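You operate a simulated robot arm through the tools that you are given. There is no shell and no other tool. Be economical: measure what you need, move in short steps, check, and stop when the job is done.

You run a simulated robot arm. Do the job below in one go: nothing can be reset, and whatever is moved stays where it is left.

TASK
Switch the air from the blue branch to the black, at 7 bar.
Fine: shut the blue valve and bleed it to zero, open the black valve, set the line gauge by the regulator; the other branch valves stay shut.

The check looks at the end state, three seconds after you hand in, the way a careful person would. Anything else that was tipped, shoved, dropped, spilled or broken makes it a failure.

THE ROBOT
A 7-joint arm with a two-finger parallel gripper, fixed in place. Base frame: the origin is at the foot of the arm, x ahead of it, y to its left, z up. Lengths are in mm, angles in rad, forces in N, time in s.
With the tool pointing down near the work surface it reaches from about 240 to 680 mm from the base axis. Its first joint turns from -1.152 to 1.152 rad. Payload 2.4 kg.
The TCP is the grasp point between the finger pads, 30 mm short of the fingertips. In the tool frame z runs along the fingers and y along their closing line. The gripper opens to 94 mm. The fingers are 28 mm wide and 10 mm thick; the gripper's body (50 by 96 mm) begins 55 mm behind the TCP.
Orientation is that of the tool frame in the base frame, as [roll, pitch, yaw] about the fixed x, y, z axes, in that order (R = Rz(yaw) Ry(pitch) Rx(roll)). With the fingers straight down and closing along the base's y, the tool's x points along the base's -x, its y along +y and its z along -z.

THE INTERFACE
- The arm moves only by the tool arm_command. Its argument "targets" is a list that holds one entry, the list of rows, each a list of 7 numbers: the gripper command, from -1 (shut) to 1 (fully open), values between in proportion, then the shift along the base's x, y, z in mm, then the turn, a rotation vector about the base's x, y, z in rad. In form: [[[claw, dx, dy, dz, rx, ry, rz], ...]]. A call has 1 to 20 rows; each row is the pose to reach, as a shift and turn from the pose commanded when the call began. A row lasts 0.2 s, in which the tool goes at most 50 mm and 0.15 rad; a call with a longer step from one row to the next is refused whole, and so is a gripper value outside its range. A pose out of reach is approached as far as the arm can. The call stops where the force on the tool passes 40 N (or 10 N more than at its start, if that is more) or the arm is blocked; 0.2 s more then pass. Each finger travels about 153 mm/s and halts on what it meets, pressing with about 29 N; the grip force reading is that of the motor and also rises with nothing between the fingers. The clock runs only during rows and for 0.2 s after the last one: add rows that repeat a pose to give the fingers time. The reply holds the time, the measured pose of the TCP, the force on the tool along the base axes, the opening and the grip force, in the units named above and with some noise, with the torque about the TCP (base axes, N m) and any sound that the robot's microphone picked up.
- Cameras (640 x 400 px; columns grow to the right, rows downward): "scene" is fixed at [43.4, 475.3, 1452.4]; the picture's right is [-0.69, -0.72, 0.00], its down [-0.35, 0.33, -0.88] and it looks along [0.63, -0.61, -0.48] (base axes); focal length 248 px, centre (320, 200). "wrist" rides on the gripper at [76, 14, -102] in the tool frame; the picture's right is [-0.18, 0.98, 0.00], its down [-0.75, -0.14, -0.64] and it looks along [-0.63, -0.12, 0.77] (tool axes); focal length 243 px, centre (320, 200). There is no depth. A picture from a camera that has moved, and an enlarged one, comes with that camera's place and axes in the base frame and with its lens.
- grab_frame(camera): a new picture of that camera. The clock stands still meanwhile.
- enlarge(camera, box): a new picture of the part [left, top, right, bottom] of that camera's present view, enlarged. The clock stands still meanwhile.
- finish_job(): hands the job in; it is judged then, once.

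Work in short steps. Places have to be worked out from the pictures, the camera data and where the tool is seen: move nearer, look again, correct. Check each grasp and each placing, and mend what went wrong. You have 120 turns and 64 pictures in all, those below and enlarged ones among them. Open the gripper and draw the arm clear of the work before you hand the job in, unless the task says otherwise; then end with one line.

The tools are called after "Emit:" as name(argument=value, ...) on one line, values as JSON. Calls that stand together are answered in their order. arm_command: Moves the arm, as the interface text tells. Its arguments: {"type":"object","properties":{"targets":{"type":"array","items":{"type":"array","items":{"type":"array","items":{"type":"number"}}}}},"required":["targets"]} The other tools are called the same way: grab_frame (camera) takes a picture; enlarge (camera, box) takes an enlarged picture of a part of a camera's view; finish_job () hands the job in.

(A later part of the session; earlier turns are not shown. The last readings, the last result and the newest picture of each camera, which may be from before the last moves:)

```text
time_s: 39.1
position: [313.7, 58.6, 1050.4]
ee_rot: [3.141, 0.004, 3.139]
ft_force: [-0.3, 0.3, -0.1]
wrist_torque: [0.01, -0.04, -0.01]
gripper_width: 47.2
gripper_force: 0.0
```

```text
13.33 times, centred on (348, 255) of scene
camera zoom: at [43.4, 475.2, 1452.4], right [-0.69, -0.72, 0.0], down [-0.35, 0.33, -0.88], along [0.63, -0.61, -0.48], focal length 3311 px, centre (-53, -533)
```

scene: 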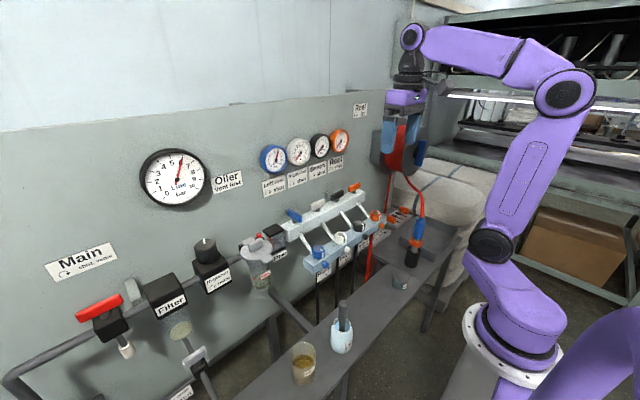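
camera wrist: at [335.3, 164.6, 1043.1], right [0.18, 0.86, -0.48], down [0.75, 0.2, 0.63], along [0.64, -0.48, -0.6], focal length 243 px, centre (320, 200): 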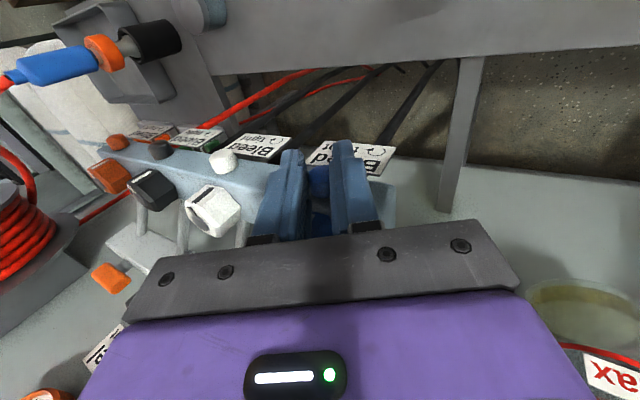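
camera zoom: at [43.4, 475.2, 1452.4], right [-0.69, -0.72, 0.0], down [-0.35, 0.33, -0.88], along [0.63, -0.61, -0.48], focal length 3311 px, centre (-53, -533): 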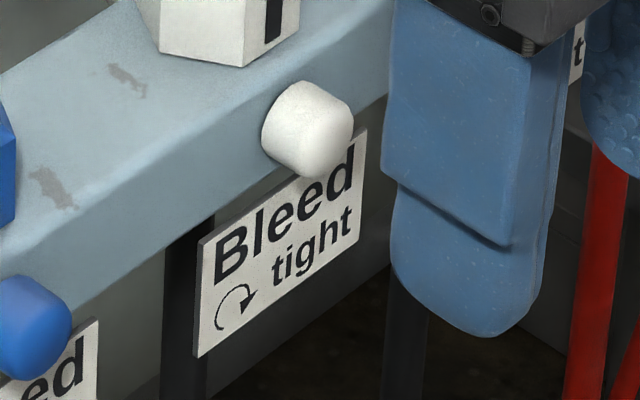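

The fingers have a step near the tip, so I was holding the stub partly on the thin tip; that explains the varying width. I go back with the pads 8 mm lower so the stub sits on the full pad.

Emit:
arm_command(targets=[[[0, 40, 15, 0, 0, 0, 0], [0, 80, 31, 0, 0, 0, 0], [0, 98, 31, -20, 0, 0, 0], [0, 98, 31, -50, 0, 0, 0], [0, 98, 31, -75, 0, 0, 0], [0, 98, 31, -90, 0, 0, 0], [0, 98, 31, -95, 0, 0, 0], [0, 98, 31, -95, 0, 0, 0]]])

Emit:
enlarge(camera="wrist", box=[230, 110, 410, 240])

```text
time_s: 40.9
position: [409.8, 91.8, 955.4]
ee_rot: [-3.141, 0.002, 3.14]
ft_force: [0.5, -0.4, 0.4]
wrist_torque: [-0.03, 0.02, -0.02]
gripper_width: 47.1
gripper_force: 0.1
```

```text
3.08 times, centred on (320, 175) of wrist
camera zoom: at [332.5, 106.0, 1058.4], right [0.19, 0.98, 0.0], down [0.75, -0.14, 0.65], along [0.63, -0.12, -0.76], focal length 746 px, centre (320, 277)
```

zoom: 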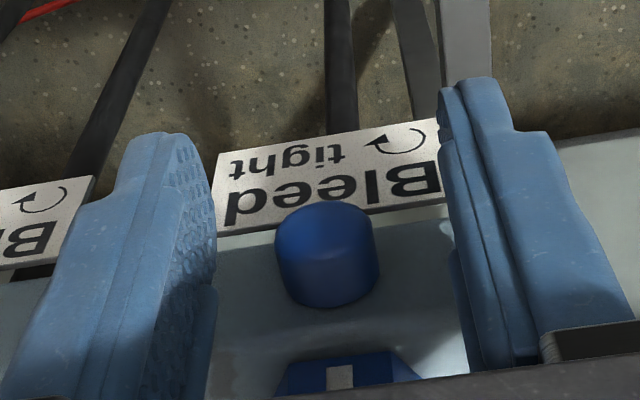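

The stub is well between the pads. I tilt, grip and roll counter-clockwise in one stroke.

Emit:
arm_command(targets=[[[-0.2, 2, -2.6, 0, 0.15, 0, 0], [-0.2, 2, -4.3, -0.5, 0.3, 0, 0], [-0.2, 2, -5.5, -0.9, 0.4, 0, 0], [-1, 2, -5.5, -0.9, 0.4, 0, 0], [-1, 2, -5.5, -0.9, 0.4, 0, 0]]])

Emit:
arm_command(targets=[[[-1, 0, 1.7, 0.5, -0.15, 0, 0], [-1, 0, 3.5, 0.9, -0.3, 0, 0], [-1, 0, 5.3, 0.9, -0.45, 0, 0]]])

Emit:
arm_command(targets=[[[-1, 0, 1.8, -0.2, -0.15, 0, 0], [-1, 0, 3.5, -0.7, -0.3, 0, 0], [-1, 0, 5.2, -1.5, -0.45, 0, 0], [-1, 0, 5.2, -1.5, -0.45, 0, 0]]])

```text
time_s: 42.1
position: [411.4, 84.0, 954.4]
ee_rot: [2.743, 0.003, 3.136]
ft_force: [0.1, -9.2, -10.3]
wrist_torque: [-0.07, -0.02, -0.15]
gripper_width: 17.4
gripper_force: 44.8
```

```text
time_s: 42.9
position: [412.0, 89.3, 955.8]
ee_rot: [-3.091, 0.003, -3.14]
ft_force: [-0.4, -0.6, -2.5]
wrist_torque: [0.02, 0.22, 0.0]
gripper_width: 16.1
gripper_force: 45.2
```

```text
time_s: 43.9
position: [413.3, 97.4, 954.2]
ee_rot: [-2.641, 0.007, -3.136]
ft_force: [-0.8, 14.8, -5.9]
wrist_torque: [0.21, -0.1, 0.22]
gripper_width: 17.4
gripper_force: 45.1
```

Torque about the stub is again nearly nil. I do another full ratchet stroke with the pivot taken a bit lower, then look at the gauge.

Emit:
arm_command(targets=[[[-0.3, 0, 1, 0, 0, 0, 0], [-0.3, 0, 1, 0, 0, 0, 0], [-0.3, 0, -1.3, 1, 0.15, 0, 0], [-0.3, 0, -3.8, 1.7, 0.3, 0, 0], [-0.3, 0, -6.3, 2, 0.45, 0, 0], [-0.3, 0, -8.8, 2, 0.6, 0, 0], [-0.3, 0, -11.3, 1.5, 0.75, 0, 0], [-0.3, 0, -13.8, 0.7, 0.9, 0, 0], [-0.3, 0, -13.8, 0.7, 0.9, 0, 0], [-1, 0, -13.8, 0.7, 0.9, 0, 0], [-1, 0, -13.8, 0.7, 0.9, 0, 0], [-1, 0, -11.3, 1.5, 0.75, 0, 0], [-1, 0, -8.8, 2, 0.6, 0, 0], [-1, 0, -6.3, 2, 0.45, 0, 0], [-1, 0, -3.8, 1.7, 0.3, 0, 0], [-1, 0, -1.3, 1, 0.15, 0, 0], [-1, 0, 1, 0, 0, 0, 0], [-1, 0, 1, 0, 0, 0, 0]]])

Emit:
arm_command(targets=[[[-0.3, 0, 0, 0, 0, 0, 0], [-0.3, 0, 0, 0, 0, 0, 0], [-0.3, 0, -2.3, 1, 0.15, 0, 0], [-0.3, 0, -4.8, 1.7, 0.3, 0, 0], [-0.3, 0, -7.3, 2, 0.45, 0, 0], [-0.3, 0, -9.8, 2, 0.6, 0, 0], [-0.3, 0, -12.3, 1.5, 0.75, 0, 0], [-0.3, 0, -14.8, 0.7, 0.9, 0, 0], [-0.3, 0, -14.8, 0.7, 0.9, 0, 0], [-1, 0, -14.8, 0.7, 0.9, 0, 0], [-1, 0, -14.8, 0.7, 0.9, 0, 0], [-1, 0, -12.3, 1.5, 0.75, 0, 0], [-1, 0, -9.8, 2, 0.6, 0, 0], [-1, 0, -7.3, 2, 0.45, 0, 0], [-1, 0, -4.8, 1.7, 0.3, 0, 0], [-1, 0, -2.3, 1, 0.15, 0, 0], [-1, 0, 0, 0, 0, 0, 0], [-1, 0, 0, 0, 0, 0, 0]]])

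Emit:
enlarge(camera="scene", box=[230, 130, 390, 290])

```text
time_s: 47.7
position: [411.9, 97.5, 953.7]
ee_rot: [-2.639, 0.003, -3.142]
ft_force: [0.9, 6.7, -11.0]
wrist_torque: [0.11, -0.21, 0.23]
gripper_width: 17.6
gripper_force: 45.3
```

```text
time_s: 51.5
position: [412.3, 97.2, 953.5]
ee_rot: [-2.637, 0.004, -3.141]
ft_force: [-0.6, 2.7, -7.4]
wrist_torque: [0.04, -0.14, 0.07]
gripper_width: 17.7
gripper_force: 45.0
```

```text
2.50 times, centred on (310, 210) of scene
camera zoom: at [43.5, 475.4, 1452.4], right [-0.69, -0.72, 0.0], down [-0.35, 0.33, -0.88], along [0.63, -0.61, -0.48], focal length 621 px, centre (345, 175)
```

zoom: 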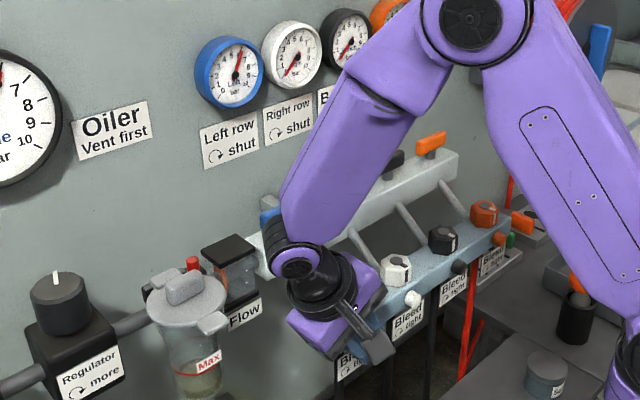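

No effect after roughly a full turn's worth, so the stub is not the bleed. Back to the hex knob: perhaps it is very stiff and creeps, so I will grip it, turn a little, and hold. First release and move away from the stub.

Emit:
arm_command(targets=[[[0.1, 0, 0, 0, 0, 0, 0], [0.1, 0, 0, 0, 0, 0, 0], [0.1, -15, -3, 10, 0.15, 0, 0], [0.1, -25, -5, 30, 0.3, 0, 0], [0.1, -25, -7, 60, 0.44, 0, 0], [0.1, -25, -7, 90, 0.504, 0, 0], [0.1, 0, -7, 108, 0.504, 0, 0], [0.1, 41, -7, 108, 0.504, 0, 0], [0.1, 41, -7, 108, 0.504, 0, 0]]])

Emit:
enlarge(camera="wrist", box=[220, 60, 420, 200])

```text
time_s: 53.5
position: [454.2, 87.5, 1061.2]
ee_rot: [3.138, 0.005, -3.142]
ft_force: [-0.6, 0.5, 0.2]
wrist_torque: [-0.01, -0.01, 0.01]
gripper_width: 51.7
gripper_force: 0.0
```

```text
2.86 times, centred on (320, 130) of wrist
camera zoom: at [377.8, 102.3, 1164.2], right [0.18, 0.98, 0.01], down [0.75, -0.14, 0.64], along [0.63, -0.12, -0.76], focal length 693 px, centre (320, 400)
```

zoom: 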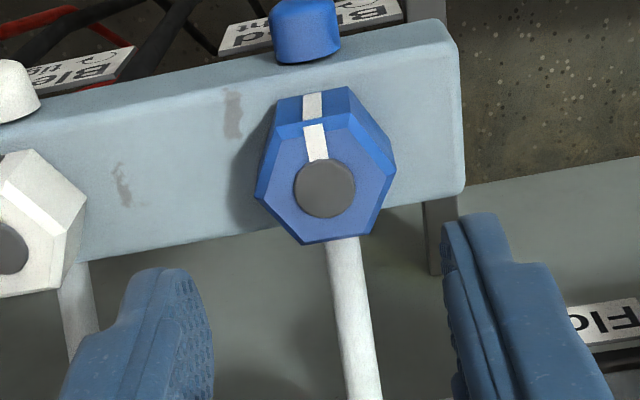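

The mark still points straight forward; the knob centre is about (453, 89). I go to the −30° grip there, 994 high, close and read.

Emit:
arm_command(targets=[[[0.1, -1, 1.5, -15, 0, 0, -0.14], [0.1, -1, 1.5, -30, 0, 0, -0.28], [0.1, -1, 1.5, -40, 0, 0, -0.42], [0.1, -1, 1.5, -50, 0, 0, -0.524], [0.1, -1, 1.5, -67, 0, 0, -0.524], [0.1, -1, 1.5, -67, 0, 0, -0.524], [-1, -1, 1.5, -67, 0, 0, -0.524], [-1, -1, 1.5, -67, 0, 0, -0.524], [-1, -1, 1.5, -67, 0, 0, -0.524]]])

Emit:
arm_command(targets=[[[-1, 0, 0, 0, 0, 0, 0.06], [-1, 0, 0, 0, 0, 0, 0.12], [-1, 0, 0, 0, 0, 0, 0.12]]])

Emit:
arm_command(targets=[[[-1, 0, 0, 0, 0, 0, 0], [-1, 0, 0, 0, 0, 0, 0], [-1, 0, 0, 0, 0, 0, 0], [-1, 0, 0, 0, 0, 0, 0], [-1, 0, 0, 0, 0, 0, 0], [-1, 0, 0, 0, 0, 0, 0], [-1, 0, 0, 0, 0, 0, 0], [-1, 0, 0, 0, 0, 0, 0], [-1, 0, 0, 0, 0, 0, 0], [-1, 0, 0, 0, 0, 0, 0]]])

```text
time_s: 55.5
position: [453.5, 89.9, 994.3]
ee_rot: [3.137, 0.006, 2.618]
ft_force: [8.5, 12.0, -13.1]
wrist_torque: [-0.44, -0.83, -0.09]
gripper_width: 34.8
gripper_force: 44.7
```

```text
time_s: 56.3
position: [453.5, 90.1, 995.4]
ee_rot: [3.135, 0.006, 2.734]
ft_force: [16.7, 8.2, -3.1]
wrist_torque: [0.37, 0.35, -1.6]
gripper_width: 36.1
gripper_force: 45.3
```

```text
time_s: 58.5
position: [453.7, 90.3, 995.7]
ee_rot: [3.135, 0.006, 2.735]
ft_force: [16.0, 2.2, 6.3]
wrist_torque: [-0.42, -0.21, -1.09]
gripper_width: 36.4
gripper_force: 45.4
```

No creep: width stays pried and the knob holds. I test the other sense with a small equal turn, to see whether it is a stop or simply fixed.

Emit:
arm_command(targets=[[[-1, 0, 0, 0, 0, 0, -0.12], [-1, 0, 0, 0, 0, 0, -0.12], [-1, 0, 0, 0, 0, 0, -0.24], [-1, 0, 0, 0, 0, 0, -0.24]]])

```text
time_s: 59.5
position: [452.2, 91.7, 995.4]
ee_rot: [3.137, 0.004, 2.496]
ft_force: [-1.6, 8.2, 25.7]
wrist_torque: [-0.93, -0.44, 0.06]
gripper_width: 34.7
gripper_force: 45.3
```

At 7° clockwise past the flats the width is back to 34.7 with no torque: the knob followed clockwise. I turn 0.3 rad more that way and check the mark and gauge.

Emit:
arm_command(targets=[[[-1, 0, 0, 0, 0, 0, -0.1], [-1, 0, 0, 0, 0, 0, -0.2], [-1, 0, 0, 0, 0, 0, -0.3], [-1, 0, 0, 0, 0, 0, -0.3]]])

Emit:
enlarge(camera="scene", box=[250, 130, 410, 270])

```text
time_s: 60.5
position: [452.8, 92.0, 995.0]
ee_rot: [3.137, 0.004, 2.195]
ft_force: [4.2, 11.2, 8.9]
wrist_torque: [-0.21, -0.23, 0.02]
gripper_width: 34.6
gripper_force: 45.2
```

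```text
2.86 times, centred on (330, 200) of scene
camera zoom: at [43.4, 475.6, 1452.3], right [-0.69, -0.72, 0.0], down [-0.35, 0.33, -0.88], along [0.63, -0.61, -0.48], focal length 710 px, centre (291, 200)
```

zoom: 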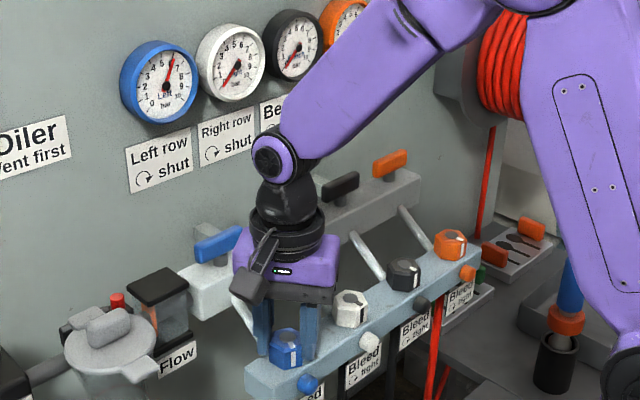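

The knob turns freely clockwise (torque ~0) from what was a counter-clockwise stop. I ratchet another ~0.9 rad clockwise to see whether the blue gauge responds; this is reversible to the same stop.

Emit:
arm_command(targets=[[[0.1, 0, 0, 0, 0, 0, 0], [0.1, 0, 0, 0, 0, 0, 0], [0.1, 0, -1, 0, 0, 0, 0.15], [0.1, 0, -1, 0, 0, 0, 0.3], [0.1, 0, -1, 0, 0, 0, 0.45], [0.1, 0, -1, 0, 0, 0, 0.6], [0.1, 0, -1, 0, 0, 0, 0.75], [0.1, 0, -1, 0, 0, 0, 0.9], [0.1, 0, -1, 0, 0, 0, 1.047], [-1, 0, -1, 0, 0, 0, 1.047], [-1, 0, -1, 0, 0, 0, 1.047], [-1, 0, -1, 0, 0, 0, 0.9], [-1, 0, -1, 0, 0, 0, 0.75], [-1, 0, -1, 0, 0, 0, 0.6], [-1, 0, -1, 0, 0, 0, 0.45], [-1, 0, -1, 0, 0, 0, 0.3], [-1, 0, -1, 0, 0, 0, 0.15], [-1, 0, -1, 0, 0, 0, 0.05], [-1, 0, -1, 0, 0, 0, 0.05]]])

Emit:
enlarge(camera="scene", box=[250, 130, 370, 270])

```text
time_s: 64.5
position: [453.6, 91.7, 994.0]
ee_rot: [3.135, 0.006, 2.249]
ft_force: [3.5, 10.9, 7.3]
wrist_torque: [-0.54, 0.07, 1.41]
gripper_width: 37.2
gripper_force: 44.9
```

```text
2.86 times, centred on (310, 200) of scene
camera zoom: at [43.3, 475.6, 1452.3], right [-0.69, -0.72, 0.0], down [-0.35, 0.33, -0.88], along [0.63, -0.61, -0.48], focal length 710 px, centre (349, 200)
```

zoom: 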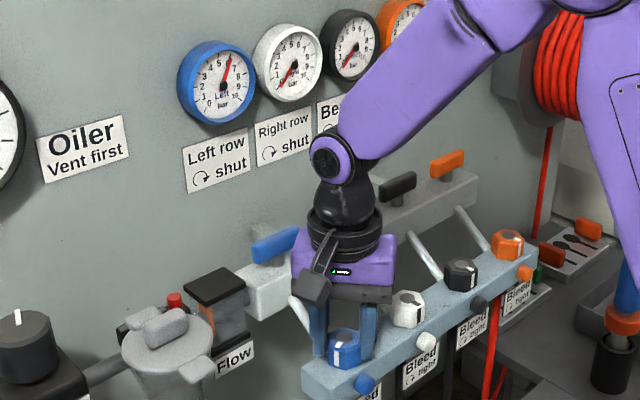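

Now a stop shows on the clockwise side too. I release, rise, and read the mark from above.

Emit:
arm_command(targets=[[[0.1, 0, 0, 0, 0, 0, 0], [0.1, 0, 0, 0, 0, 0, 0], [0.1, 0, -1, 20, 0, 0, 0.15], [0.1, 0, -2, 40, 0, 0, 0.3], [0.1, 0, -2, 60, 0, 0, 0.45], [0.1, 0, -2, 66, 0, 0, 0.6], [0.1, 0, -3, 66, 0, 0, 0.75], [0.1, 0, -3, 66, 0, 0, 0.89], [0.1, 0, -3, 66, 0, 0, 0.89]]])

Emit:
enlarge(camera="wrist", box=[220, 60, 420, 200])

```text
time_s: 66.5
position: [451.9, 87.5, 1061.2]
ee_rot: [3.137, 0.003, 3.139]
ft_force: [-0.7, 0.2, 0.1]
wrist_torque: [0.0, -0.01, -0.01]
gripper_width: 51.7
gripper_force: 0.0
```

```text
2.86 times, centred on (320, 130) of wrist
camera zoom: at [374.9, 101.7, 1163.5], right [0.19, 0.98, 0.0], down [0.75, -0.15, 0.64], along [0.63, -0.12, -0.76], focal length 693 px, centre (320, 400)
```

zoom: 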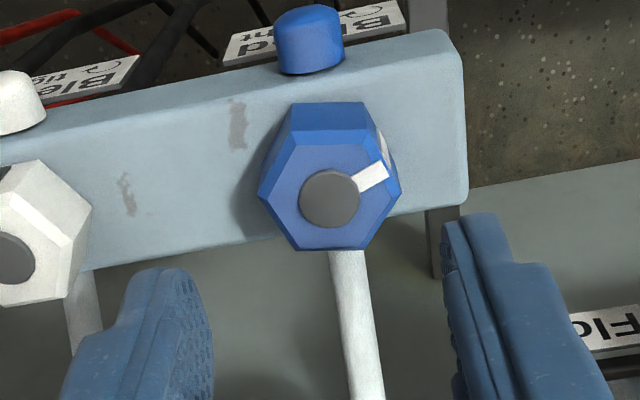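

The mark has turned about 76° clockwise to a stop. I check the blue gauge, line gauge and flow indicator closely now.

Emit:
enlarge(camera="scene", box=[140, 135, 290, 235])

Emit:
enlarge(camera="scene", box=[240, 205, 320, 275])

```text
4.00 times, centred on (215, 185) of scene
camera zoom: at [43.4, 475.3, 1452.4], right [-0.69, -0.72, 0.0], down [-0.35, 0.33, -0.88], along [0.63, -0.61, -0.48], focal length 993 px, centre (740, 260)
```

zoom: 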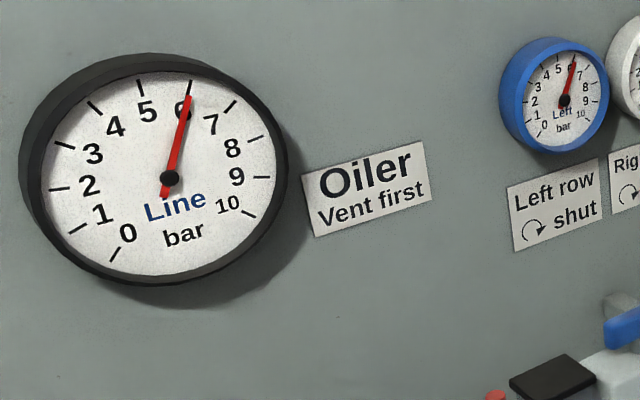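

```text
5.71 times, centred on (280, 240) of scene
camera zoom: at [43.4, 475.3, 1452.4], right [-0.69, -0.72, 0.0], down [-0.35, 0.33, -0.88], along [0.63, -0.61, -0.48], focal length 1419 px, centre (549, -29)
```

zoom: 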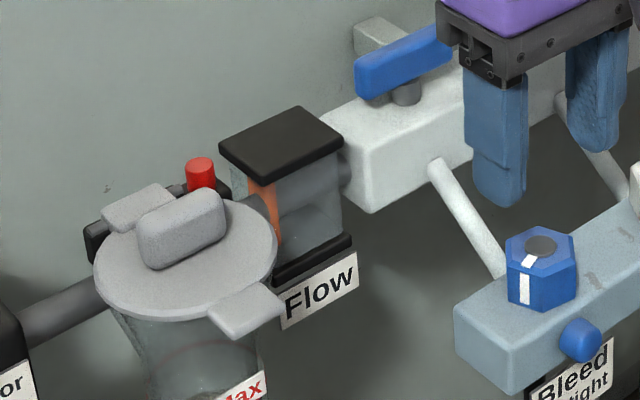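

Both gauges read 6 and the flow flag hangs as before: nothing is bleeding in either position. I doubt whether the blue valve is fully home, so I look at the blue lever against the white one from above.

Emit:
arm_command(targets=[[[0.1, 0, 0, 40, 0, 0, 0], [0.1, 0, 0, 80, 0, 0, 0], [0.1, 30, -20, 100, 0, 0, 0], [0.1, 60, -45, 110, 0, 0, 0], [0.1, 60, -45, 110, 0, 0, 0]]])

Emit:
enlarge(camera="wrist", box=[200, 60, 440, 210])

```text
time_s: 67.7
position: [511.3, 41.0, 1167.3]
ee_rot: [3.137, 0.004, 3.136]
ft_force: [0.3, -0.2, -0.1]
wrist_torque: [-0.01, 0.03, 0.01]
gripper_width: 51.6
gripper_force: 0.1
```

```text
2.67 times, centred on (320, 135) of wrist
camera zoom: at [434.4, 54.8, 1270.8], right [0.19, 0.98, 0.0], down [0.75, -0.15, 0.64], along [0.63, -0.12, -0.76], focal length 647 px, centre (320, 373)
```

zoom: 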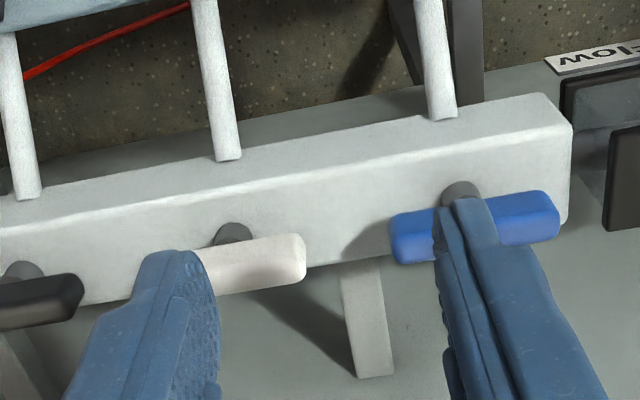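

The blue lever seems nearly parallel, but I'll make sure it is hard home: regrip it across x and twist clockwise against the stop.

Emit:
arm_command(targets=[[[0, 5, 5, 0, 0, 0, -0.14], [0, 10, 10, 0, 0, 0, -0.28], [0, 15, 15, 0, 0, 0, -0.42], [0, 20, 20, 0, 0, 0, -0.56], [0, 25, 25, 0, 0, 0, -0.7], [0, 30, 30, 0, 0, 0, -0.84], [0, 35, 35, 0, 0, 0, -0.98], [0, 40, 40, 0, 0, 0, -1.12], [0, 44, 45, 0, 0, 0, -1.26], [0, 47, 50, 0, 0, 0, -1.4], [0, 47, 50, -20, 0, 0, -1.5], [0, 47, 50, -50, 0, 0, -1.57], [0, 47, 50, -75, 0, 0, -1.57], [0, 47, 50, -97, 0, 0, -1.57], [0, 47, 50, -97, 0, 0, -1.57], [-1, 47, 50, -97, 0, 0, -1.57], [-1, 47, 50, -97, 0, 0, -1.57]]])

Emit:
arm_command(targets=[[[-1, 0, 0, 0, 0, 0, -0.05], [-1, 0, 0, 0, 0, 0, -0.1], [-1, 0, 0, 0, 0, 0, -0.1]]])

```text
time_s: 71.3
position: [560.4, 93.0, 1073.4]
ee_rot: [3.137, 0.005, 1.568]
ft_force: [-1.2, -1.0, -2.3]
wrist_torque: [0.27, 0.2, 0.25]
gripper_width: 12.8
gripper_force: 44.7
```

```text
time_s: 72.1
position: [560.5, 93.4, 1074.5]
ee_rot: [3.14, 0.006, 1.469]
ft_force: [-8.5, -1.3, -1.0]
wrist_torque: [-0.68, 0.5, 1.54]
gripper_width: 14.9
gripper_force: 45.3
```

The lever is hard against its stop (1.5 N·m). I release, rise, and check the gauge.

Emit:
arm_command(targets=[[[-1, 0, 0, 0, 0, 0, 0.1], [-0.1, 0, 0, 0, 0, 0, 0.1], [-0.1, 0, 0, 0, 0, 0, 0.1], [-0.1, 0, 0, 40, 0, 0, 0.1], [-0.1, -20, 0, 80, 0, 0, 0.2], [-0.1, -50, 0, 80, 0, 0, 0.34], [-0.1, -90, 0, 80, 0, 0, 0.48], [-0.1, -106, -4, 60, 0, 0, 0.62], [-0.1, -106, -4, 40, 0, 0, 0.76], [-0.1, -106, -4, 20, 0, 0, 0.9], [-0.1, -106, -4, -10, 0, 0, 1.04], [-0.1, -106, -4, -10, 0, 0, 1.18], [-0.1, -106, -4, -10, 0, 0, 1.32], [-0.1, -106, -4, -10, 0, 0, 1.32]]])

Emit:
enlarge(camera="scene", box=[230, 130, 390, 280])

```text
time_s: 75.1
position: [454.7, 90.3, 1062.9]
ee_rot: [3.137, 0.004, 2.789]
ft_force: [-0.1, 0.3, 0.5]
wrist_torque: [-0.02, -0.02, 0.01]
gripper_width: 42.4
gripper_force: 0.1
```

```text
2.67 times, centred on (310, 205) of scene
camera zoom: at [43.4, 475.3, 1452.4], right [-0.69, -0.72, 0.0], down [-0.35, 0.33, -0.88], along [0.63, -0.61, -0.48], focal length 662 px, centre (347, 187)
```

zoom: 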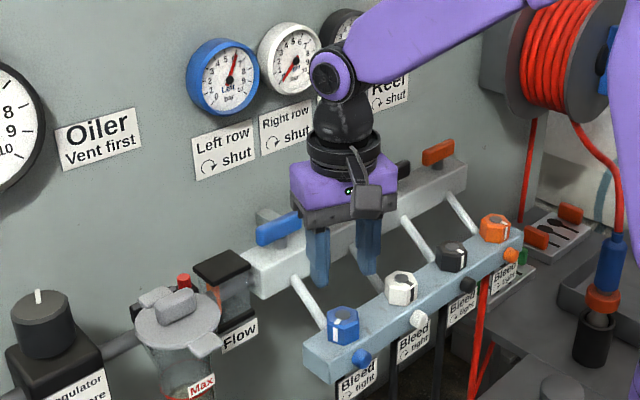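

Still 6 bar, valve fully home. I now grip the hex at its present flats and turn it counter-clockwise, to find out whether it goes past its original mark with momentum of a clean, well-centred grip.

Emit:
arm_command(targets=[[[0.1, -1, 0.5, -20, 0, 0, -0.14], [0.1, -1, 0.5, -40, 0, 0, -0.28], [0.1, -1, 0.5, -60, 0, 0, -0.394], [0.1, -1, 0.5, -69, 0, 0, -0.394], [0.1, -1, 0.5, -69, 0, 0, -0.394], [-1, -1, 0.5, -69, 0, 0, -0.394], [-1, -1, 0.5, -69, 0, 0, -0.394], [-1, -1, 0.5, -69, 0, 0, -0.394]]])

Emit:
arm_command(targets=[[[-1, 0, 0, 0, 0, 0, 0.1], [-1, 0, 0, 0, 0, 0, 0.2], [-1, 0, 0, 0, 0, 0, 0.3], [-1, 0, 0, 0, 0, 0, 0.3]]])

Emit:
arm_command(targets=[[[-1, 0, 0, 0, 0, 0, 0.14], [-1, 0, 0, 0, 0, 0, 0.28], [-1, 0, 0, 0, 0, 0, 0.42], [-1, 0, 0, 0, 0, 0, 0.56], [-1, 0, 0, 0, 0, 0, 0.7], [-1, 0, 0, 0, 0, 0, 0.7]]])

```text
time_s: 76.9
position: [454.9, 90.0, 993.6]
ee_rot: [3.134, 0.004, 2.394]
ft_force: [11.9, 9.0, -11.6]
wrist_torque: [-0.29, -0.45, 0.39]
gripper_width: 35.0
gripper_force: 45.0
```

```text
time_s: 78.1
position: [454.3, 90.6, 993.1]
ee_rot: [3.134, 0.007, 2.697]
ft_force: [7.3, 3.0, -10.3]
wrist_torque: [-0.31, 0.31, -0.01]
gripper_width: 34.4
gripper_force: 45.1
stopped in row 4: the force on the tool passed its limit at 40 N (the readings are from after the stop); the commanded pose is now the measured one
```

```text
time_s: 79.5
position: [454.9, 89.8, 993.7]
ee_rot: [3.137, 0.01, -2.885]
ft_force: [13.8, 5.6, -22.1]
wrist_torque: [-0.62, -1.22, -0.01]
gripper_width: 34.2
gripper_force: 44.9
```

Turned 1 rad back freely. I regrip 60° back and continue counter-clockwise past the original mark.

Emit:
arm_command(targets=[[[0.1, 0, 0, 0, 0, 0, 0], [0.1, 0, 0, 0, 0, 0, 0], [0.1, 0, 0, 0, 0, 0, -0.15], [0.1, 0, 0, 0, 0, 0, -0.3], [0.1, 0, 0, 0, 0, 0, -0.45], [0.1, 0, 0, 0, 0, 0, -0.6], [0.1, 0, 0, 0, 0, 0, -0.75], [0.1, 0, 0, 0, 0, 0, -0.9], [0.1, 0, 0, 0, 0, 0, -1.047], [-1, 0, 0, 0, 0, 0, -1.047], [-1, 0, 0, 0, 0, 0, -1.047], [-1, 0, 0, 0, 0, 0, -0.95], [-1, 0, 0, 0, 0, 0, -0.8], [-1, 0, 0, 0, 0, 0, -0.65], [-1, 0, 0, 0, 0, 0, -0.65]]])

Emit:
arm_command(targets=[[[-1, 0, 0, 0, 0, 0, 0.1], [-1, 0, 0, 0, 0, 0, 0.2], [-1, 0, 0, 0, 0, 0, 0.2]]])

Emit:
enlarge(camera="scene", box=[230, 130, 390, 280])

```text
time_s: 82.7
position: [454.5, 90.0, 994.6]
ee_rot: [3.13, 0.01, 2.747]
ft_force: [18.8, 15.5, -10.4]
wrist_torque: [0.14, 0.43, -1.44]
gripper_width: 36.4
gripper_force: 45.0
```

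```text
time_s: 83.5
position: [454.8, 90.5, 995.5]
ee_rot: [3.135, 0.009, 2.945]
ft_force: [6.3, 10.0, 13.3]
wrist_torque: [-0.3, 0.36, -1.11]
gripper_width: 38.7
gripper_force: 45.0
```

```text
2.67 times, centred on (310, 205) of scene
camera zoom: at [43.4, 475.5, 1452.4], right [-0.69, -0.72, 0.0], down [-0.35, 0.33, -0.88], along [0.63, -0.61, -0.48], focal length 662 px, centre (347, 187)
```

zoom: 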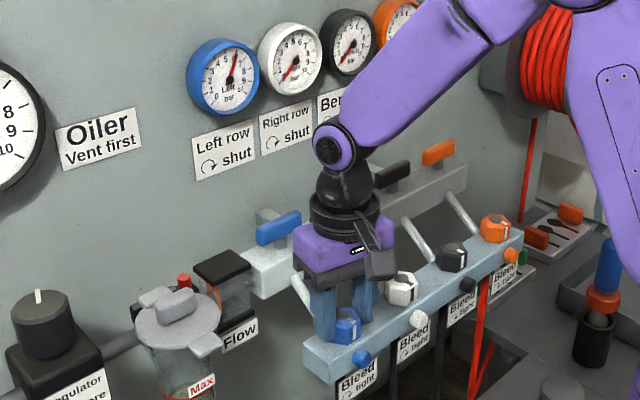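

The hex is back at its original position, where it has a hard stop; it has no effect on the blue gauge, so it isn't the bleed. I release and return to the earlier viewpoint to compare the blue stub with its neighbours against the first picture.

Emit:
arm_command(targets=[[[0.1, 0, 0, 0, 0, 0, 0], [0.1, 0, 0, 0, 0, 0, 0.05], [0.1, 0, 0, 40, 0, 0, 0.15], [0.1, -10, 0, 85, 0, 0, 0.2], [0.4, -40, 0, 120, 0, 0, 0.2], [0.8, -75, -5, 150, 0, 0, 0.2], [1, -100, -10, 185, 0, 0, 0.2], [1, -114, -15, 204, 0, 0, 0.2], [1, -114, -15, 204, 0, 0, 0.2]]])

Emit:
enlarge(camera="wrist", box=[250, 110, 390, 200])

```text
time_s: 85.5
position: [339.9, 76.8, 1199.1]
ee_rot: [3.132, 0.007, -3.137]
ft_force: [0.1, -0.5, -0.1]
wrist_torque: [0.0, -0.02, -0.01]
gripper_width: 94.2
gripper_force: 0.0
```

```text
4.44 times, centred on (320, 155) of wrist
camera zoom: at [261.8, 90.4, 1302.3], right [0.18, 0.98, 0.01], down [0.75, -0.14, 0.65], along [0.64, -0.11, -0.76], focal length 1078 px, centre (320, 400)
```

zoom: 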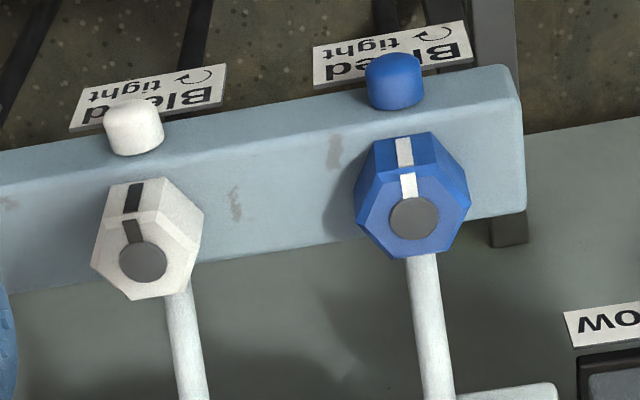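

Blue and white stubs protrude alike. I do a decisive test: grip the blue stub upright, roll it −0.1, then back, and compare torques — a fixed or seated stub gives opposite torques, a free one gives none.

Emit:
arm_command(targets=[[[0.5, 20, 7, -40, 0, 0, 0], [0.1, 40, 13, -80, 0, 0, 0], [0, 60, 13.5, -120, 0, 0, 0], [0, 72, 13.5, -160, 0, 0, 0], [0, 72, 13.5, -200, 0, 0, 0], [0, 72, 13.5, -230, 0, 0, 0], [0, 72, 13.5, -247, 0, 0, 0], [0, 72, 13.5, -247, 0, 0, 0], [-1, 72, 13.5, -247, 0, 0, 0], [-1, 72, 13.5, -247, 0, 0, 0], [-1, 72, 13.5, -247, 0, 0, 0]]])

Emit:
arm_command(targets=[[[-1, 0, 0.7, 0, -0.05, 0, 0], [-1, 0, 1.4, 0, -0.1, 0, 0], [-1, 0, 1.4, 0, -0.1, 0, 0]]])

Emit:
arm_command(targets=[[[-1, 0, -0.7, 0, 0.05, 0, 0], [-1, 0, -1.4, 0, 0.1, 0, 0], [-1, 0, -1.4, 0, 0.1, 0, 0]]])

Emit:
arm_command(targets=[[[-1, 0, -1.4, 0, 0.1, 0, 0], [-1, 0, -2.8, 0, 0.2, 0, 0], [-1, 0, -2.8, 0, 0.2, 0, 0]]])

```text
time_s: 87.9
position: [412.5, 89.5, 951.2]
ee_rot: [3.134, 0.01, -3.135]
ft_force: [0.4, 22.5, -11.5]
wrist_torque: [0.23, 0.08, 0.31]
gripper_width: 16.1
gripper_force: 45.1
```

```text
time_s: 88.7
position: [413.8, 90.3, 952.0]
ee_rot: [-3.049, 0.011, -3.135]
ft_force: [0.1, 25.1, 2.3]
wrist_torque: [0.25, 0.12, 0.23]
gripper_width: 17.6
gripper_force: 45.1
```

```text
time_s: 89.5
position: [412.3, 89.1, 951.6]
ee_rot: [3.134, 0.008, -3.135]
ft_force: [3.9, 26.6, 0.4]
wrist_torque: [0.27, -0.01, 0.38]
gripper_width: 16.0
gripper_force: 44.6
```

```text
time_s: 90.3
position: [411.5, 87.1, 950.7]
ee_rot: [2.935, 0.003, -3.135]
ft_force: [5.7, 30.9, -10.6]
wrist_torque: [0.29, 0.57, 0.39]
gripper_width: 17.6
gripper_force: 45.1
```

No torque hysteresis: the stub spins freely, so it isn't seated. I test it axially as well: pull and push a few mm while gripping.

Emit:
arm_command(targets=[[[-1, 0, 4, 0, 0, 0, 0], [-1, -2, 4, 0, 0, 0, 0], [-1, -4, 4, 0, 0, 0, 0], [-1, -4, 4, 0, 0, 0, 0]]])

Emit:
arm_command(targets=[[[-1, 4, 0, 0, 0, 0, 0], [-1, 6, 0, 0, 0, 0, 0], [-1, 6, 0, 0, 0, 0, 0]]])

Emit:
enlarge(camera="wrist", box=[230, 110, 410, 240])

```text
time_s: 91.3
position: [410.3, 87.9, 950.5]
ee_rot: [2.936, 0.013, 3.139]
ft_force: [11.9, -2.2, -8.6]
wrist_torque: [-0.06, -0.22, -0.1]
gripper_width: 17.2
gripper_force: 45.3
```

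```text
time_s: 92.1
position: [414.4, 87.8, 949.8]
ee_rot: [2.933, 0.007, -3.142]
ft_force: [-0.9, -18.9, 10.7]
wrist_torque: [-0.22, 0.08, -0.2]
gripper_width: 17.3
gripper_force: 44.8
```

```text
3.08 times, centred on (320, 175) of wrist
camera zoom: at [335.9, 81.0, 1054.0], right [0.18, 0.96, 0.2], down [0.75, -0.27, 0.6], along [0.64, 0.04, -0.77], focal length 746 px, centre (320, 277)
```

zoom: 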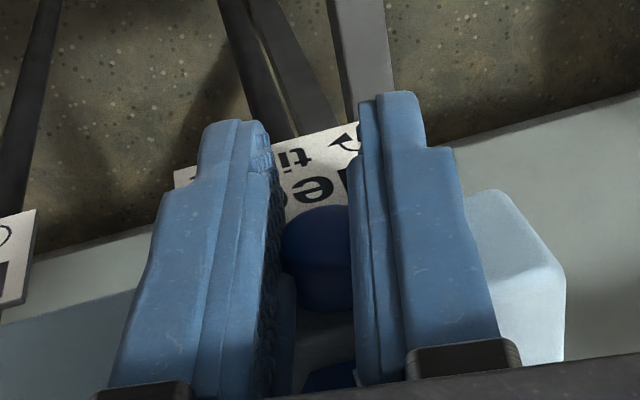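

Axially it is held. I give the stub several more full counter-clockwise strokes with a better centred pivot, listening for any hiss.

Emit:
arm_command(targets=[[[-0.3, -2, 0, 0, 0, 0, 0], [-0.3, -2, 0, 0, 0, 0, 0], [-0.3, -2, -1.5, -0.4, 0.1, 0, 0], [-0.3, -2, -2.9, -0.9, 0.2, 0, 0], [-1, -2, -2.9, -0.9, 0.2, 0, 0], [-1, -2, -2.9, -0.9, 0.2, 0, 0], [-1, -2, -0.7, -0.2, 0.05, 0, 0], [-1, -2, 1.5, 0.2, -0.1, 0, 0], [-1, -2, 3.7, 0.3, -0.25, 0, 0], [-1, -2, 6, 0, -0.4, 0, 0], [-1, -2, 8.1, -0.6, -0.55, 0, 0], [-1, -2, 10.2, -1.5, -0.7, 0, 0], [-1, -2, 11.5, -2.3, -0.8, 0, 0], [-1, -2, 11.5, -2.3, -0.8, 0, 0]]])

Emit:
arm_command(targets=[[[-0.3, 0, 0, 0, 0, 0, 0], [-0.3, 0, 0, 0, 0, 0, 0], [-0.3, 0, -2, 1.1, 0.15, 0, 0], [-0.3, 0, -4, 2, 0.3, 0, 0], [-0.3, 0, -6.2, 2.5, 0.45, 0, 0], [-0.3, 0, -8.5, 2.6, 0.6, 0, 0], [-0.3, 0, -10.7, 2.5, 0.75, 0, 0], [-0.3, 0, -12.9, 2, 0.9, 0, 0], [-0.3, 0, -14.3, 1.4, 1.0, 0, 0], [-1, 0, -14.3, 1.4, 1.0, 0, 0], [-1, 0, -14.3, 1.4, 1.0, 0, 0], [-1, 0, -12.9, 2, 0.9, 0, 0], [-1, 0, -10.7, 2.5, 0.75, 0, 0], [-1, 0, -8.5, 2.6, 0.6, 0, 0], [-1, 0, -6.2, 2.5, 0.45, 0, 0], [-1, 0, -4, 2, 0.3, 0, 0], [-1, 0, -2, 1.1, 0.15, 0, 0], [-1, 0, 0, 0, 0, 0, 0], [-1, 0, 0, 0, 0, 0, 0]]])

Emit:
enlarge(camera="scene", box=[240, 140, 340, 210])

```text
time_s: 95.1
position: [412.0, 97.4, 950.7]
ee_rot: [-2.542, 0.003, -3.14]
ft_force: [1.0, -30.8, -4.9]
wrist_torque: [-0.26, -0.09, -0.33]
gripper_width: 15.9
gripper_force: 45.0
```

```text
time_s: 99.1
position: [411.0, 95.5, 949.1]
ee_rot: [-2.543, 0.002, 3.141]
ft_force: [4.2, -33.5, -5.9]
wrist_torque: [-0.26, -0.12, -0.29]
gripper_width: 16.0
gripper_force: 45.1
```

```text
5.71 times, centred on (290, 175) of scene
camera zoom: at [43.6, 474.4, 1452.8], right [-0.69, -0.72, 0.0], down [-0.35, 0.34, -0.88], along [0.63, -0.61, -0.48], focal length 1419 px, centre (491, 343)
```

zoom: 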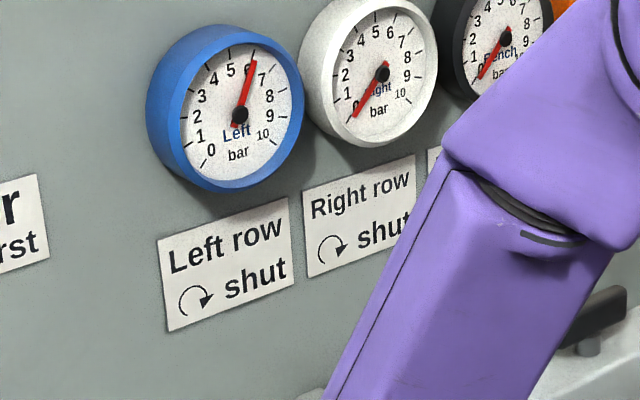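

Still 6 bar. A decisive check of whether blue is isolated at all is to raise the line, which I must do anyway: if blue follows to 7, the valve is passing. Release, rise and move towards the regulator knob, which triangulates to about (555, 350, top 1086).

Emit:
arm_command(targets=[[[0.1, 0, 0, 0, 0, 0, 0], [0.1, 0, 0, 0, 0, 0, 0], [0.1, -20, -3, 10, 0.15, 0, 0], [0.1, -30, -5, 40, 0.3, 0, 0], [0.1, -30, -5, 80, 0.45, 0, 0], [0.1, -30, 0, 125, 0.6, 0, 0], [0.1, -30, 0, 170, 0.6, 0, 0], [0.1, -20, 20, 210, 0.6, 0, 0], [0.3, 0, 60, 235, 0.6, 0, 0], [0.6, 15, 105, 245, 0.6, 0, 0], [0.7, 30, 150, 250, 0.6, 0, 0], [0.7, 50, 195, 250, 0.6, 0, 0], [0.7, 80, 230, 250, 0.6, 0, 0], [0.7, 110, 252, 250, 0.6, 0, 0], [0.7, 130, 254, 240, 0.6, 0, 0], [0.7, 142, 254, 225, 0.6, 0, 0], [0.7, 142, 254, 225, 0.6, 0, 0]]])

Emit:
grab_frame(camera="wrist")

```text
refused: row 9 steps farther than a row can; nothing moved
```

```text
10 pictures are left
camera wrist: at [333.9, 166.4, 1026.4], right [0.18, 0.81, -0.55], down [0.75, 0.25, 0.61], along [0.63, -0.53, -0.57], focal length 243 px, centre (320, 200)
```

wrist: 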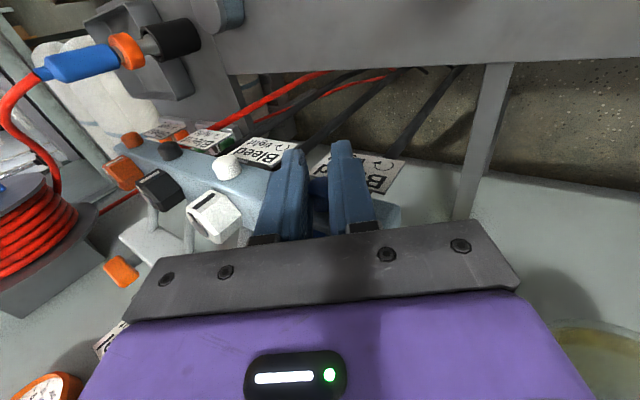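

One row was too long; repeat with shorter steps, and I'll save pictures.

Emit:
arm_command(targets=[[[0.1, 0, 0, 0, 0, 0, 0], [0.1, 0, 0, 0, 0, 0, 0], [0.1, -20, -3, 10, 0.15, 0, 0], [0.1, -30, -5, 40, 0.3, 0, 0], [0.1, -30, -5, 80, 0.45, 0, 0], [0.1, -30, 0, 120, 0.6, 0, 0], [0.1, -30, 0, 160, 0.6, 0, 0], [0.1, -25, 15, 200, 0.6, 0, 0], [0.3, -10, 45, 225, 0.6, 0, 0], [0.5, 5, 85, 240, 0.6, 0, 0], [0.7, 20, 125, 250, 0.6, 0, 0], [0.7, 40, 165, 250, 0.6, 0, 0], [0.7, 60, 205, 250, 0.6, 0, 0], [0.7, 85, 240, 250, 0.6, 0, 0], [0.7, 120, 254, 245, 0.6, 0, 0], [0.7, 142, 254, 225, 0.6, 0, 0], [0.7, 142, 254, 225, 0.6, 0, 0]]])

```text
time_s: 102.7
position: [533.7, 346.6, 1178.5]
ee_rot: [3.135, 0.008, -3.139]
ft_force: [-0.6, 0.0, 0.1]
wrist_torque: [0.03, -0.05, -0.01]
gripper_width: 79.9
gripper_force: 0.1
out of reach, approached as far as the arm can: row 15, 16, 17
```

It's at its reach limit at this height; lower down it reaches farther. I lower to z≈1125 (tips at 1095, above the knob top) and extend.

Emit:
arm_command(targets=[[[0.7, -18, -4, -25, 0, 0, 0], [0.7, -18, -4, -50, 0, 0, 0], [0.7, 0, 0, -50, 0, 0, 0], [0.7, 0, 0, -50, 0, 0, 0]]])

Emit:
grab_frame(camera="wrist")

```text
time_s: 103.7
position: [535.2, 345.8, 1130.0]
ee_rot: [3.134, 0.006, -3.138]
ft_force: [-0.3, 0.8, 1.2]
wrist_torque: [-0.01, 0.0, 0.0]
gripper_width: 79.7
gripper_force: 0.0
```

```text
9 pictures are left
camera wrist: at [456.2, 360.1, 1232.7], right [0.18, 0.98, 0.01], down [0.75, -0.14, 0.65], along [0.64, -0.11, -0.76], focal length 243 px, centre (320, 200)
```

wrist: 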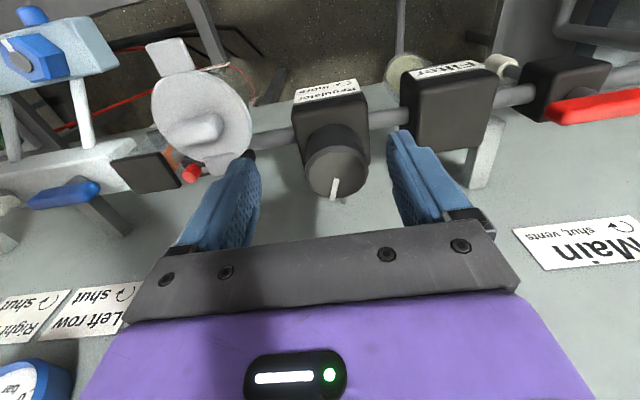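

Knob centre resolves to (558, 355). I extend there, staying just above, then descend around the knob if reachable.

Emit:
arm_command(targets=[[[0.7, 12, 5, -5, 0, 0, 0], [0.7, 23, 9.5, -8, 0, 0, 0], [0.7, 23, 9.5, -8, 0, 0, 0]]])

```text
time_s: 104.5
position: [557.3, 353.8, 1123.6]
ee_rot: [3.135, 0.008, -3.139]
ft_force: [-0.8, 0.1, -0.3]
wrist_torque: [-0.02, 0.0, 0.01]
gripper_width: 80.1
gripper_force: 0.0
```

Reached. Descend 37 mm and close.

Emit:
arm_command(targets=[[[0.7, 1, 1, -15, 0, 0, 0], [0.7, 1, 1, -30, 0, 0, 0], [0.7, 1, 1, -37, 0, 0, 0], [0.7, 1, 1, -37, 0, 0, 0], [-1, 1, 1, -37, 0, 0, 0], [-1, 1, 1, -37, 0, 0, 0]]])

```text
time_s: 105.9
position: [560.9, 355.2, 1082.6]
ee_rot: [3.136, 0.008, -3.138]
ft_force: [0.0, -0.9, 0.4]
wrist_torque: [-0.91, 0.08, -0.02]
gripper_width: 47.8
gripper_force: 44.8
```

Held at 47.8 mm, well centred. Turn clockwise 0.3 rad and read line and blue gauges together.

Emit:
arm_command(targets=[[[-1, 0, 0, 0, 0, 0, -0.1], [-1, 0, 0, 0, 0, 0, -0.2], [-1, 0, 0, 0, 0, 0, -0.3], [-1, 0, 0, 0, 0, 0, -0.3], [-1, 0, 0, 0, 0, 0, -0.3]]])

Emit:
enlarge(camera="scene", box=[140, 135, 300, 235])

```text
time_s: 107.1
position: [560.1, 354.8, 1083.8]
ee_rot: [3.137, 0.007, 2.844]
ft_force: [-1.8, -5.9, 4.9]
wrist_torque: [-1.12, 0.57, -0.01]
gripper_width: 47.8
gripper_force: 45.1
```

```text
4.00 times, centred on (220, 185) of scene
camera zoom: at [43.2, 475.1, 1452.5], right [-0.69, -0.72, 0.0], down [-0.35, 0.33, -0.88], along [0.63, -0.61, -0.48], focal length 993 px, centre (720, 260)
```

zoom: 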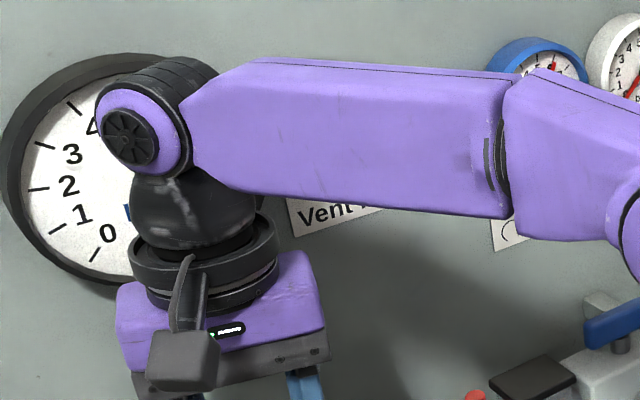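

The arm hides the gauge. I turn to 0.45 rad in total, then release and draw back to read it.

Emit:
arm_command(targets=[[[-1, 0, 0, 0, 0, 0, -0.1], [-1, 0, 0, 0, 0, 0, -0.15], [-1, 0, 0, 0, 0, 0, -0.15], [0.6, 0, 0, 0, 0, 0, -0.15], [0.6, 0, 0, 0, 0, 0, -0.15], [0.6, 0, 0, 25, 0, 0, 0], [0.6, 0, 0, 48, 0, 0, 0.15], [0.6, -35, -20, 48, 0, 0, 0.3], [0.6, -70, -50, 48, 0, 0, 0.3], [0.6, -110, -80, 48, 0, 0, 0.3], [0.6, -140, -120, 48, 0, 0, 0.3], [0.6, -160, -165, 48, 0, 0, 0.3], [0.6, -170, -210, 48, 0, 0, 0.3], [0.6, -180, -255, 60, 0, 0, 0.3], [0.6, -180, -300, 70, 0, 0, 0.3], [0.6, -180, -300, 70, 0, 0, 0.3]]])

Emit:
enlarge(camera="scene", box=[140, 135, 300, 235])

```text
time_s: 110.5
position: [381.1, 50.7, 1154.4]
ee_rot: [3.135, 0.008, -3.139]
ft_force: [0.7, -0.2, 0.0]
wrist_torque: [-0.04, 0.02, -0.03]
gripper_width: 75.2
gripper_force: 0.0
out of reach, approached as far as the arm can: row 7
```

```text
4.00 times, centred on (220, 185) of scene
camera zoom: at [43.4, 475.2, 1452.4], right [-0.69, -0.72, 0.0], down [-0.35, 0.33, -0.88], along [0.63, -0.61, -0.48], focal length 993 px, centre (720, 260)
```

zoom: 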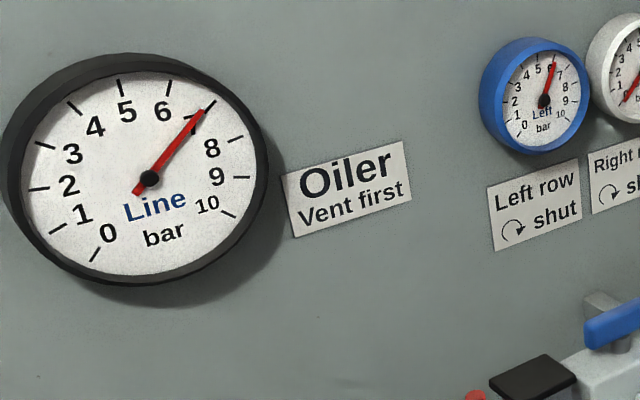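

The line now stands at exactly 7 and blue stayed at 6: the blue valve is properly shut and the branch is holding. So only the bleed remains a puzzle; I pitch the camera up to look at the rail's front face.

Emit:
arm_command(targets=[[[1, -15, 10, -40, 0, -0.14, 0], [1, -31, 20, -80, 0, -0.28, 0], [1, -40, 25, -120, 0, -0.42, 0], [1, -45, 25, -150, 0, -0.56, 0], [1, -45, 25, -165, 0, -0.65, 0], [1, -45, 25, -165, 0, -0.65, 0]]])

Emit:
enlarge(camera="wrist", box=[220, 80, 420, 205])

```text
time_s: 111.9
position: [333.2, 78.4, 991.3]
ee_rot: [3.138, 0.658, 3.14]
ft_force: [-2.9, 1.4, -0.7]
wrist_torque: [-0.13, -0.14, -0.08]
gripper_width: 94.0
gripper_force: 0.0
```

```text
3.20 times, centred on (320, 142) of wrist
camera zoom: at [210.1, 93.6, 1026.2], right [0.14, 0.98, 0.11], down [0.2, -0.14, 0.97], along [0.97, -0.12, -0.22], focal length 776 px, centre (320, 384)
```

zoom: 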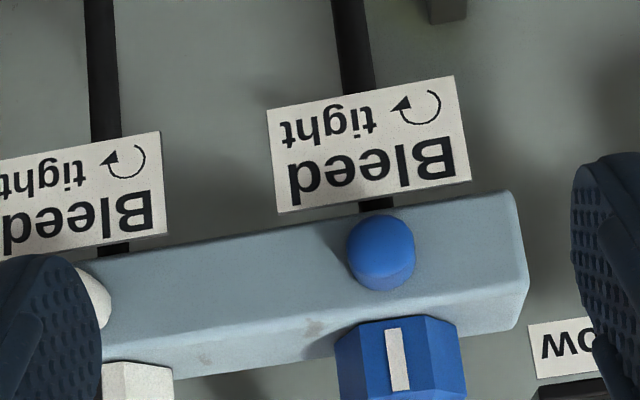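

Front view shows only a plain round stub per branch and the hex above it. As with the regulator, the label sits on the front and the knob on top. Before going back to the hex I test whether the stub yields to a straight push, with closed fingers.

Emit:
arm_command(targets=[[[-1, 0, 0, 5, 0, 0.14, 0], [-1, 5, 4, 5, 0, 0.28, 0], [-1, 15, 8, 0, 0, 0.42, 0], [-1, 30, 11, -10, 0, 0.56, 0], [-1, 45, 11, -20, 0, 0.658, 0], [-1, 52, 11, -29, 0, 0.658, 0], [-1, 60, 11, -29, 0, 0.658, 0], [-1, 66, 11, -29, 0, 0.658, 0], [-1, 70, 11, -29, 0, 0.658, 0], [-1, 74, 11, -29, 0, 0.658, 0], [-1, 78, 11, -29, 0, 0.658, 0], [-1, 82, 11, -29, 0, 0.658, 0], [-1, 82, 11, -29, 0, 0.658, 0]]])

```text
time_s: 114.7
position: [411.9, 90.9, 958.6]
ee_rot: [3.138, -0.007, -3.137]
ft_force: [-23.3, 2.4, 4.1]
wrist_torque: [0.07, 0.36, 0.0]
gripper_width: 0.0
gripper_force: 28.7
```

Contact came only with the finger front at x≈426, so either the stub was pushed in, or my earlier grips merely caught its rounded rim. I back off in steps to find where contact begins.

Emit:
arm_command(targets=[[[-1, -4, 0, 0, 0, 0, 0], [-1, -4, 0, 0, 0, 0, 0]]])

Emit:
arm_command(targets=[[[-1, -6, 0, 0, 0, 0, 0], [-1, -6, 0, 0, 0, 0, 0]]])

Emit:
arm_command(targets=[[[-1, 6, 0, 0, 0, 0, 0], [-1, 6, 0, 0, 0, 0, 0]]])

```text
time_s: 115.3
position: [410.9, 90.5, 959.0]
ee_rot: [3.137, -0.003, -3.138]
ft_force: [-14.6, 0.9, -6.4]
wrist_torque: [0.03, 0.38, 0.06]
gripper_width: 0.1
gripper_force: 29.6
```

```text
time_s: 115.9
position: [407.5, 90.4, 961.4]
ee_rot: [3.133, 0.002, -3.138]
ft_force: [-2.4, 0.5, 0.2]
wrist_torque: [0.01, 0.06, 0.0]
gripper_width: 0.0
gripper_force: 29.7
```

```text
time_s: 116.5
position: [413.2, 90.2, 959.6]
ee_rot: [3.137, -0.006, -3.135]
ft_force: [-16.2, 0.8, 5.4]
wrist_torque: [-0.04, 0.26, 0.01]
gripper_width: 0.3
gripper_force: 28.9
```

The TCP really advances ~6 mm against only 14 N, so the stub gives way like a spring. I push further and hold for two seconds, then look at the gauge.

Emit:
arm_command(targets=[[[-1, 3, 0, 0, 0, 0, 0], [-1, 5, 0, 0, 0, 0, 0], [-1, 7, 0, 0, 0, 0, 0], [-1, 7, 0, 0, 0, 0, 0], [-1, 7, 0, 0, 0, 0, 0], [-1, 7, 0, 0, 0, 0, 0], [-1, 7, 0, 0, 0, 0, 0], [-1, 7, 0, 0, 0, 0, 0], [-1, 7, 0, 0, 0, 0, 0]]])

```text
time_s: 118.5
position: [414.9, 91.0, 957.6]
ee_rot: [3.139, -0.014, -3.137]
ft_force: [-35.9, 11.3, 9.2]
wrist_torque: [0.17, 0.56, 0.16]
gripper_width: 0.0
gripper_force: 28.9
```

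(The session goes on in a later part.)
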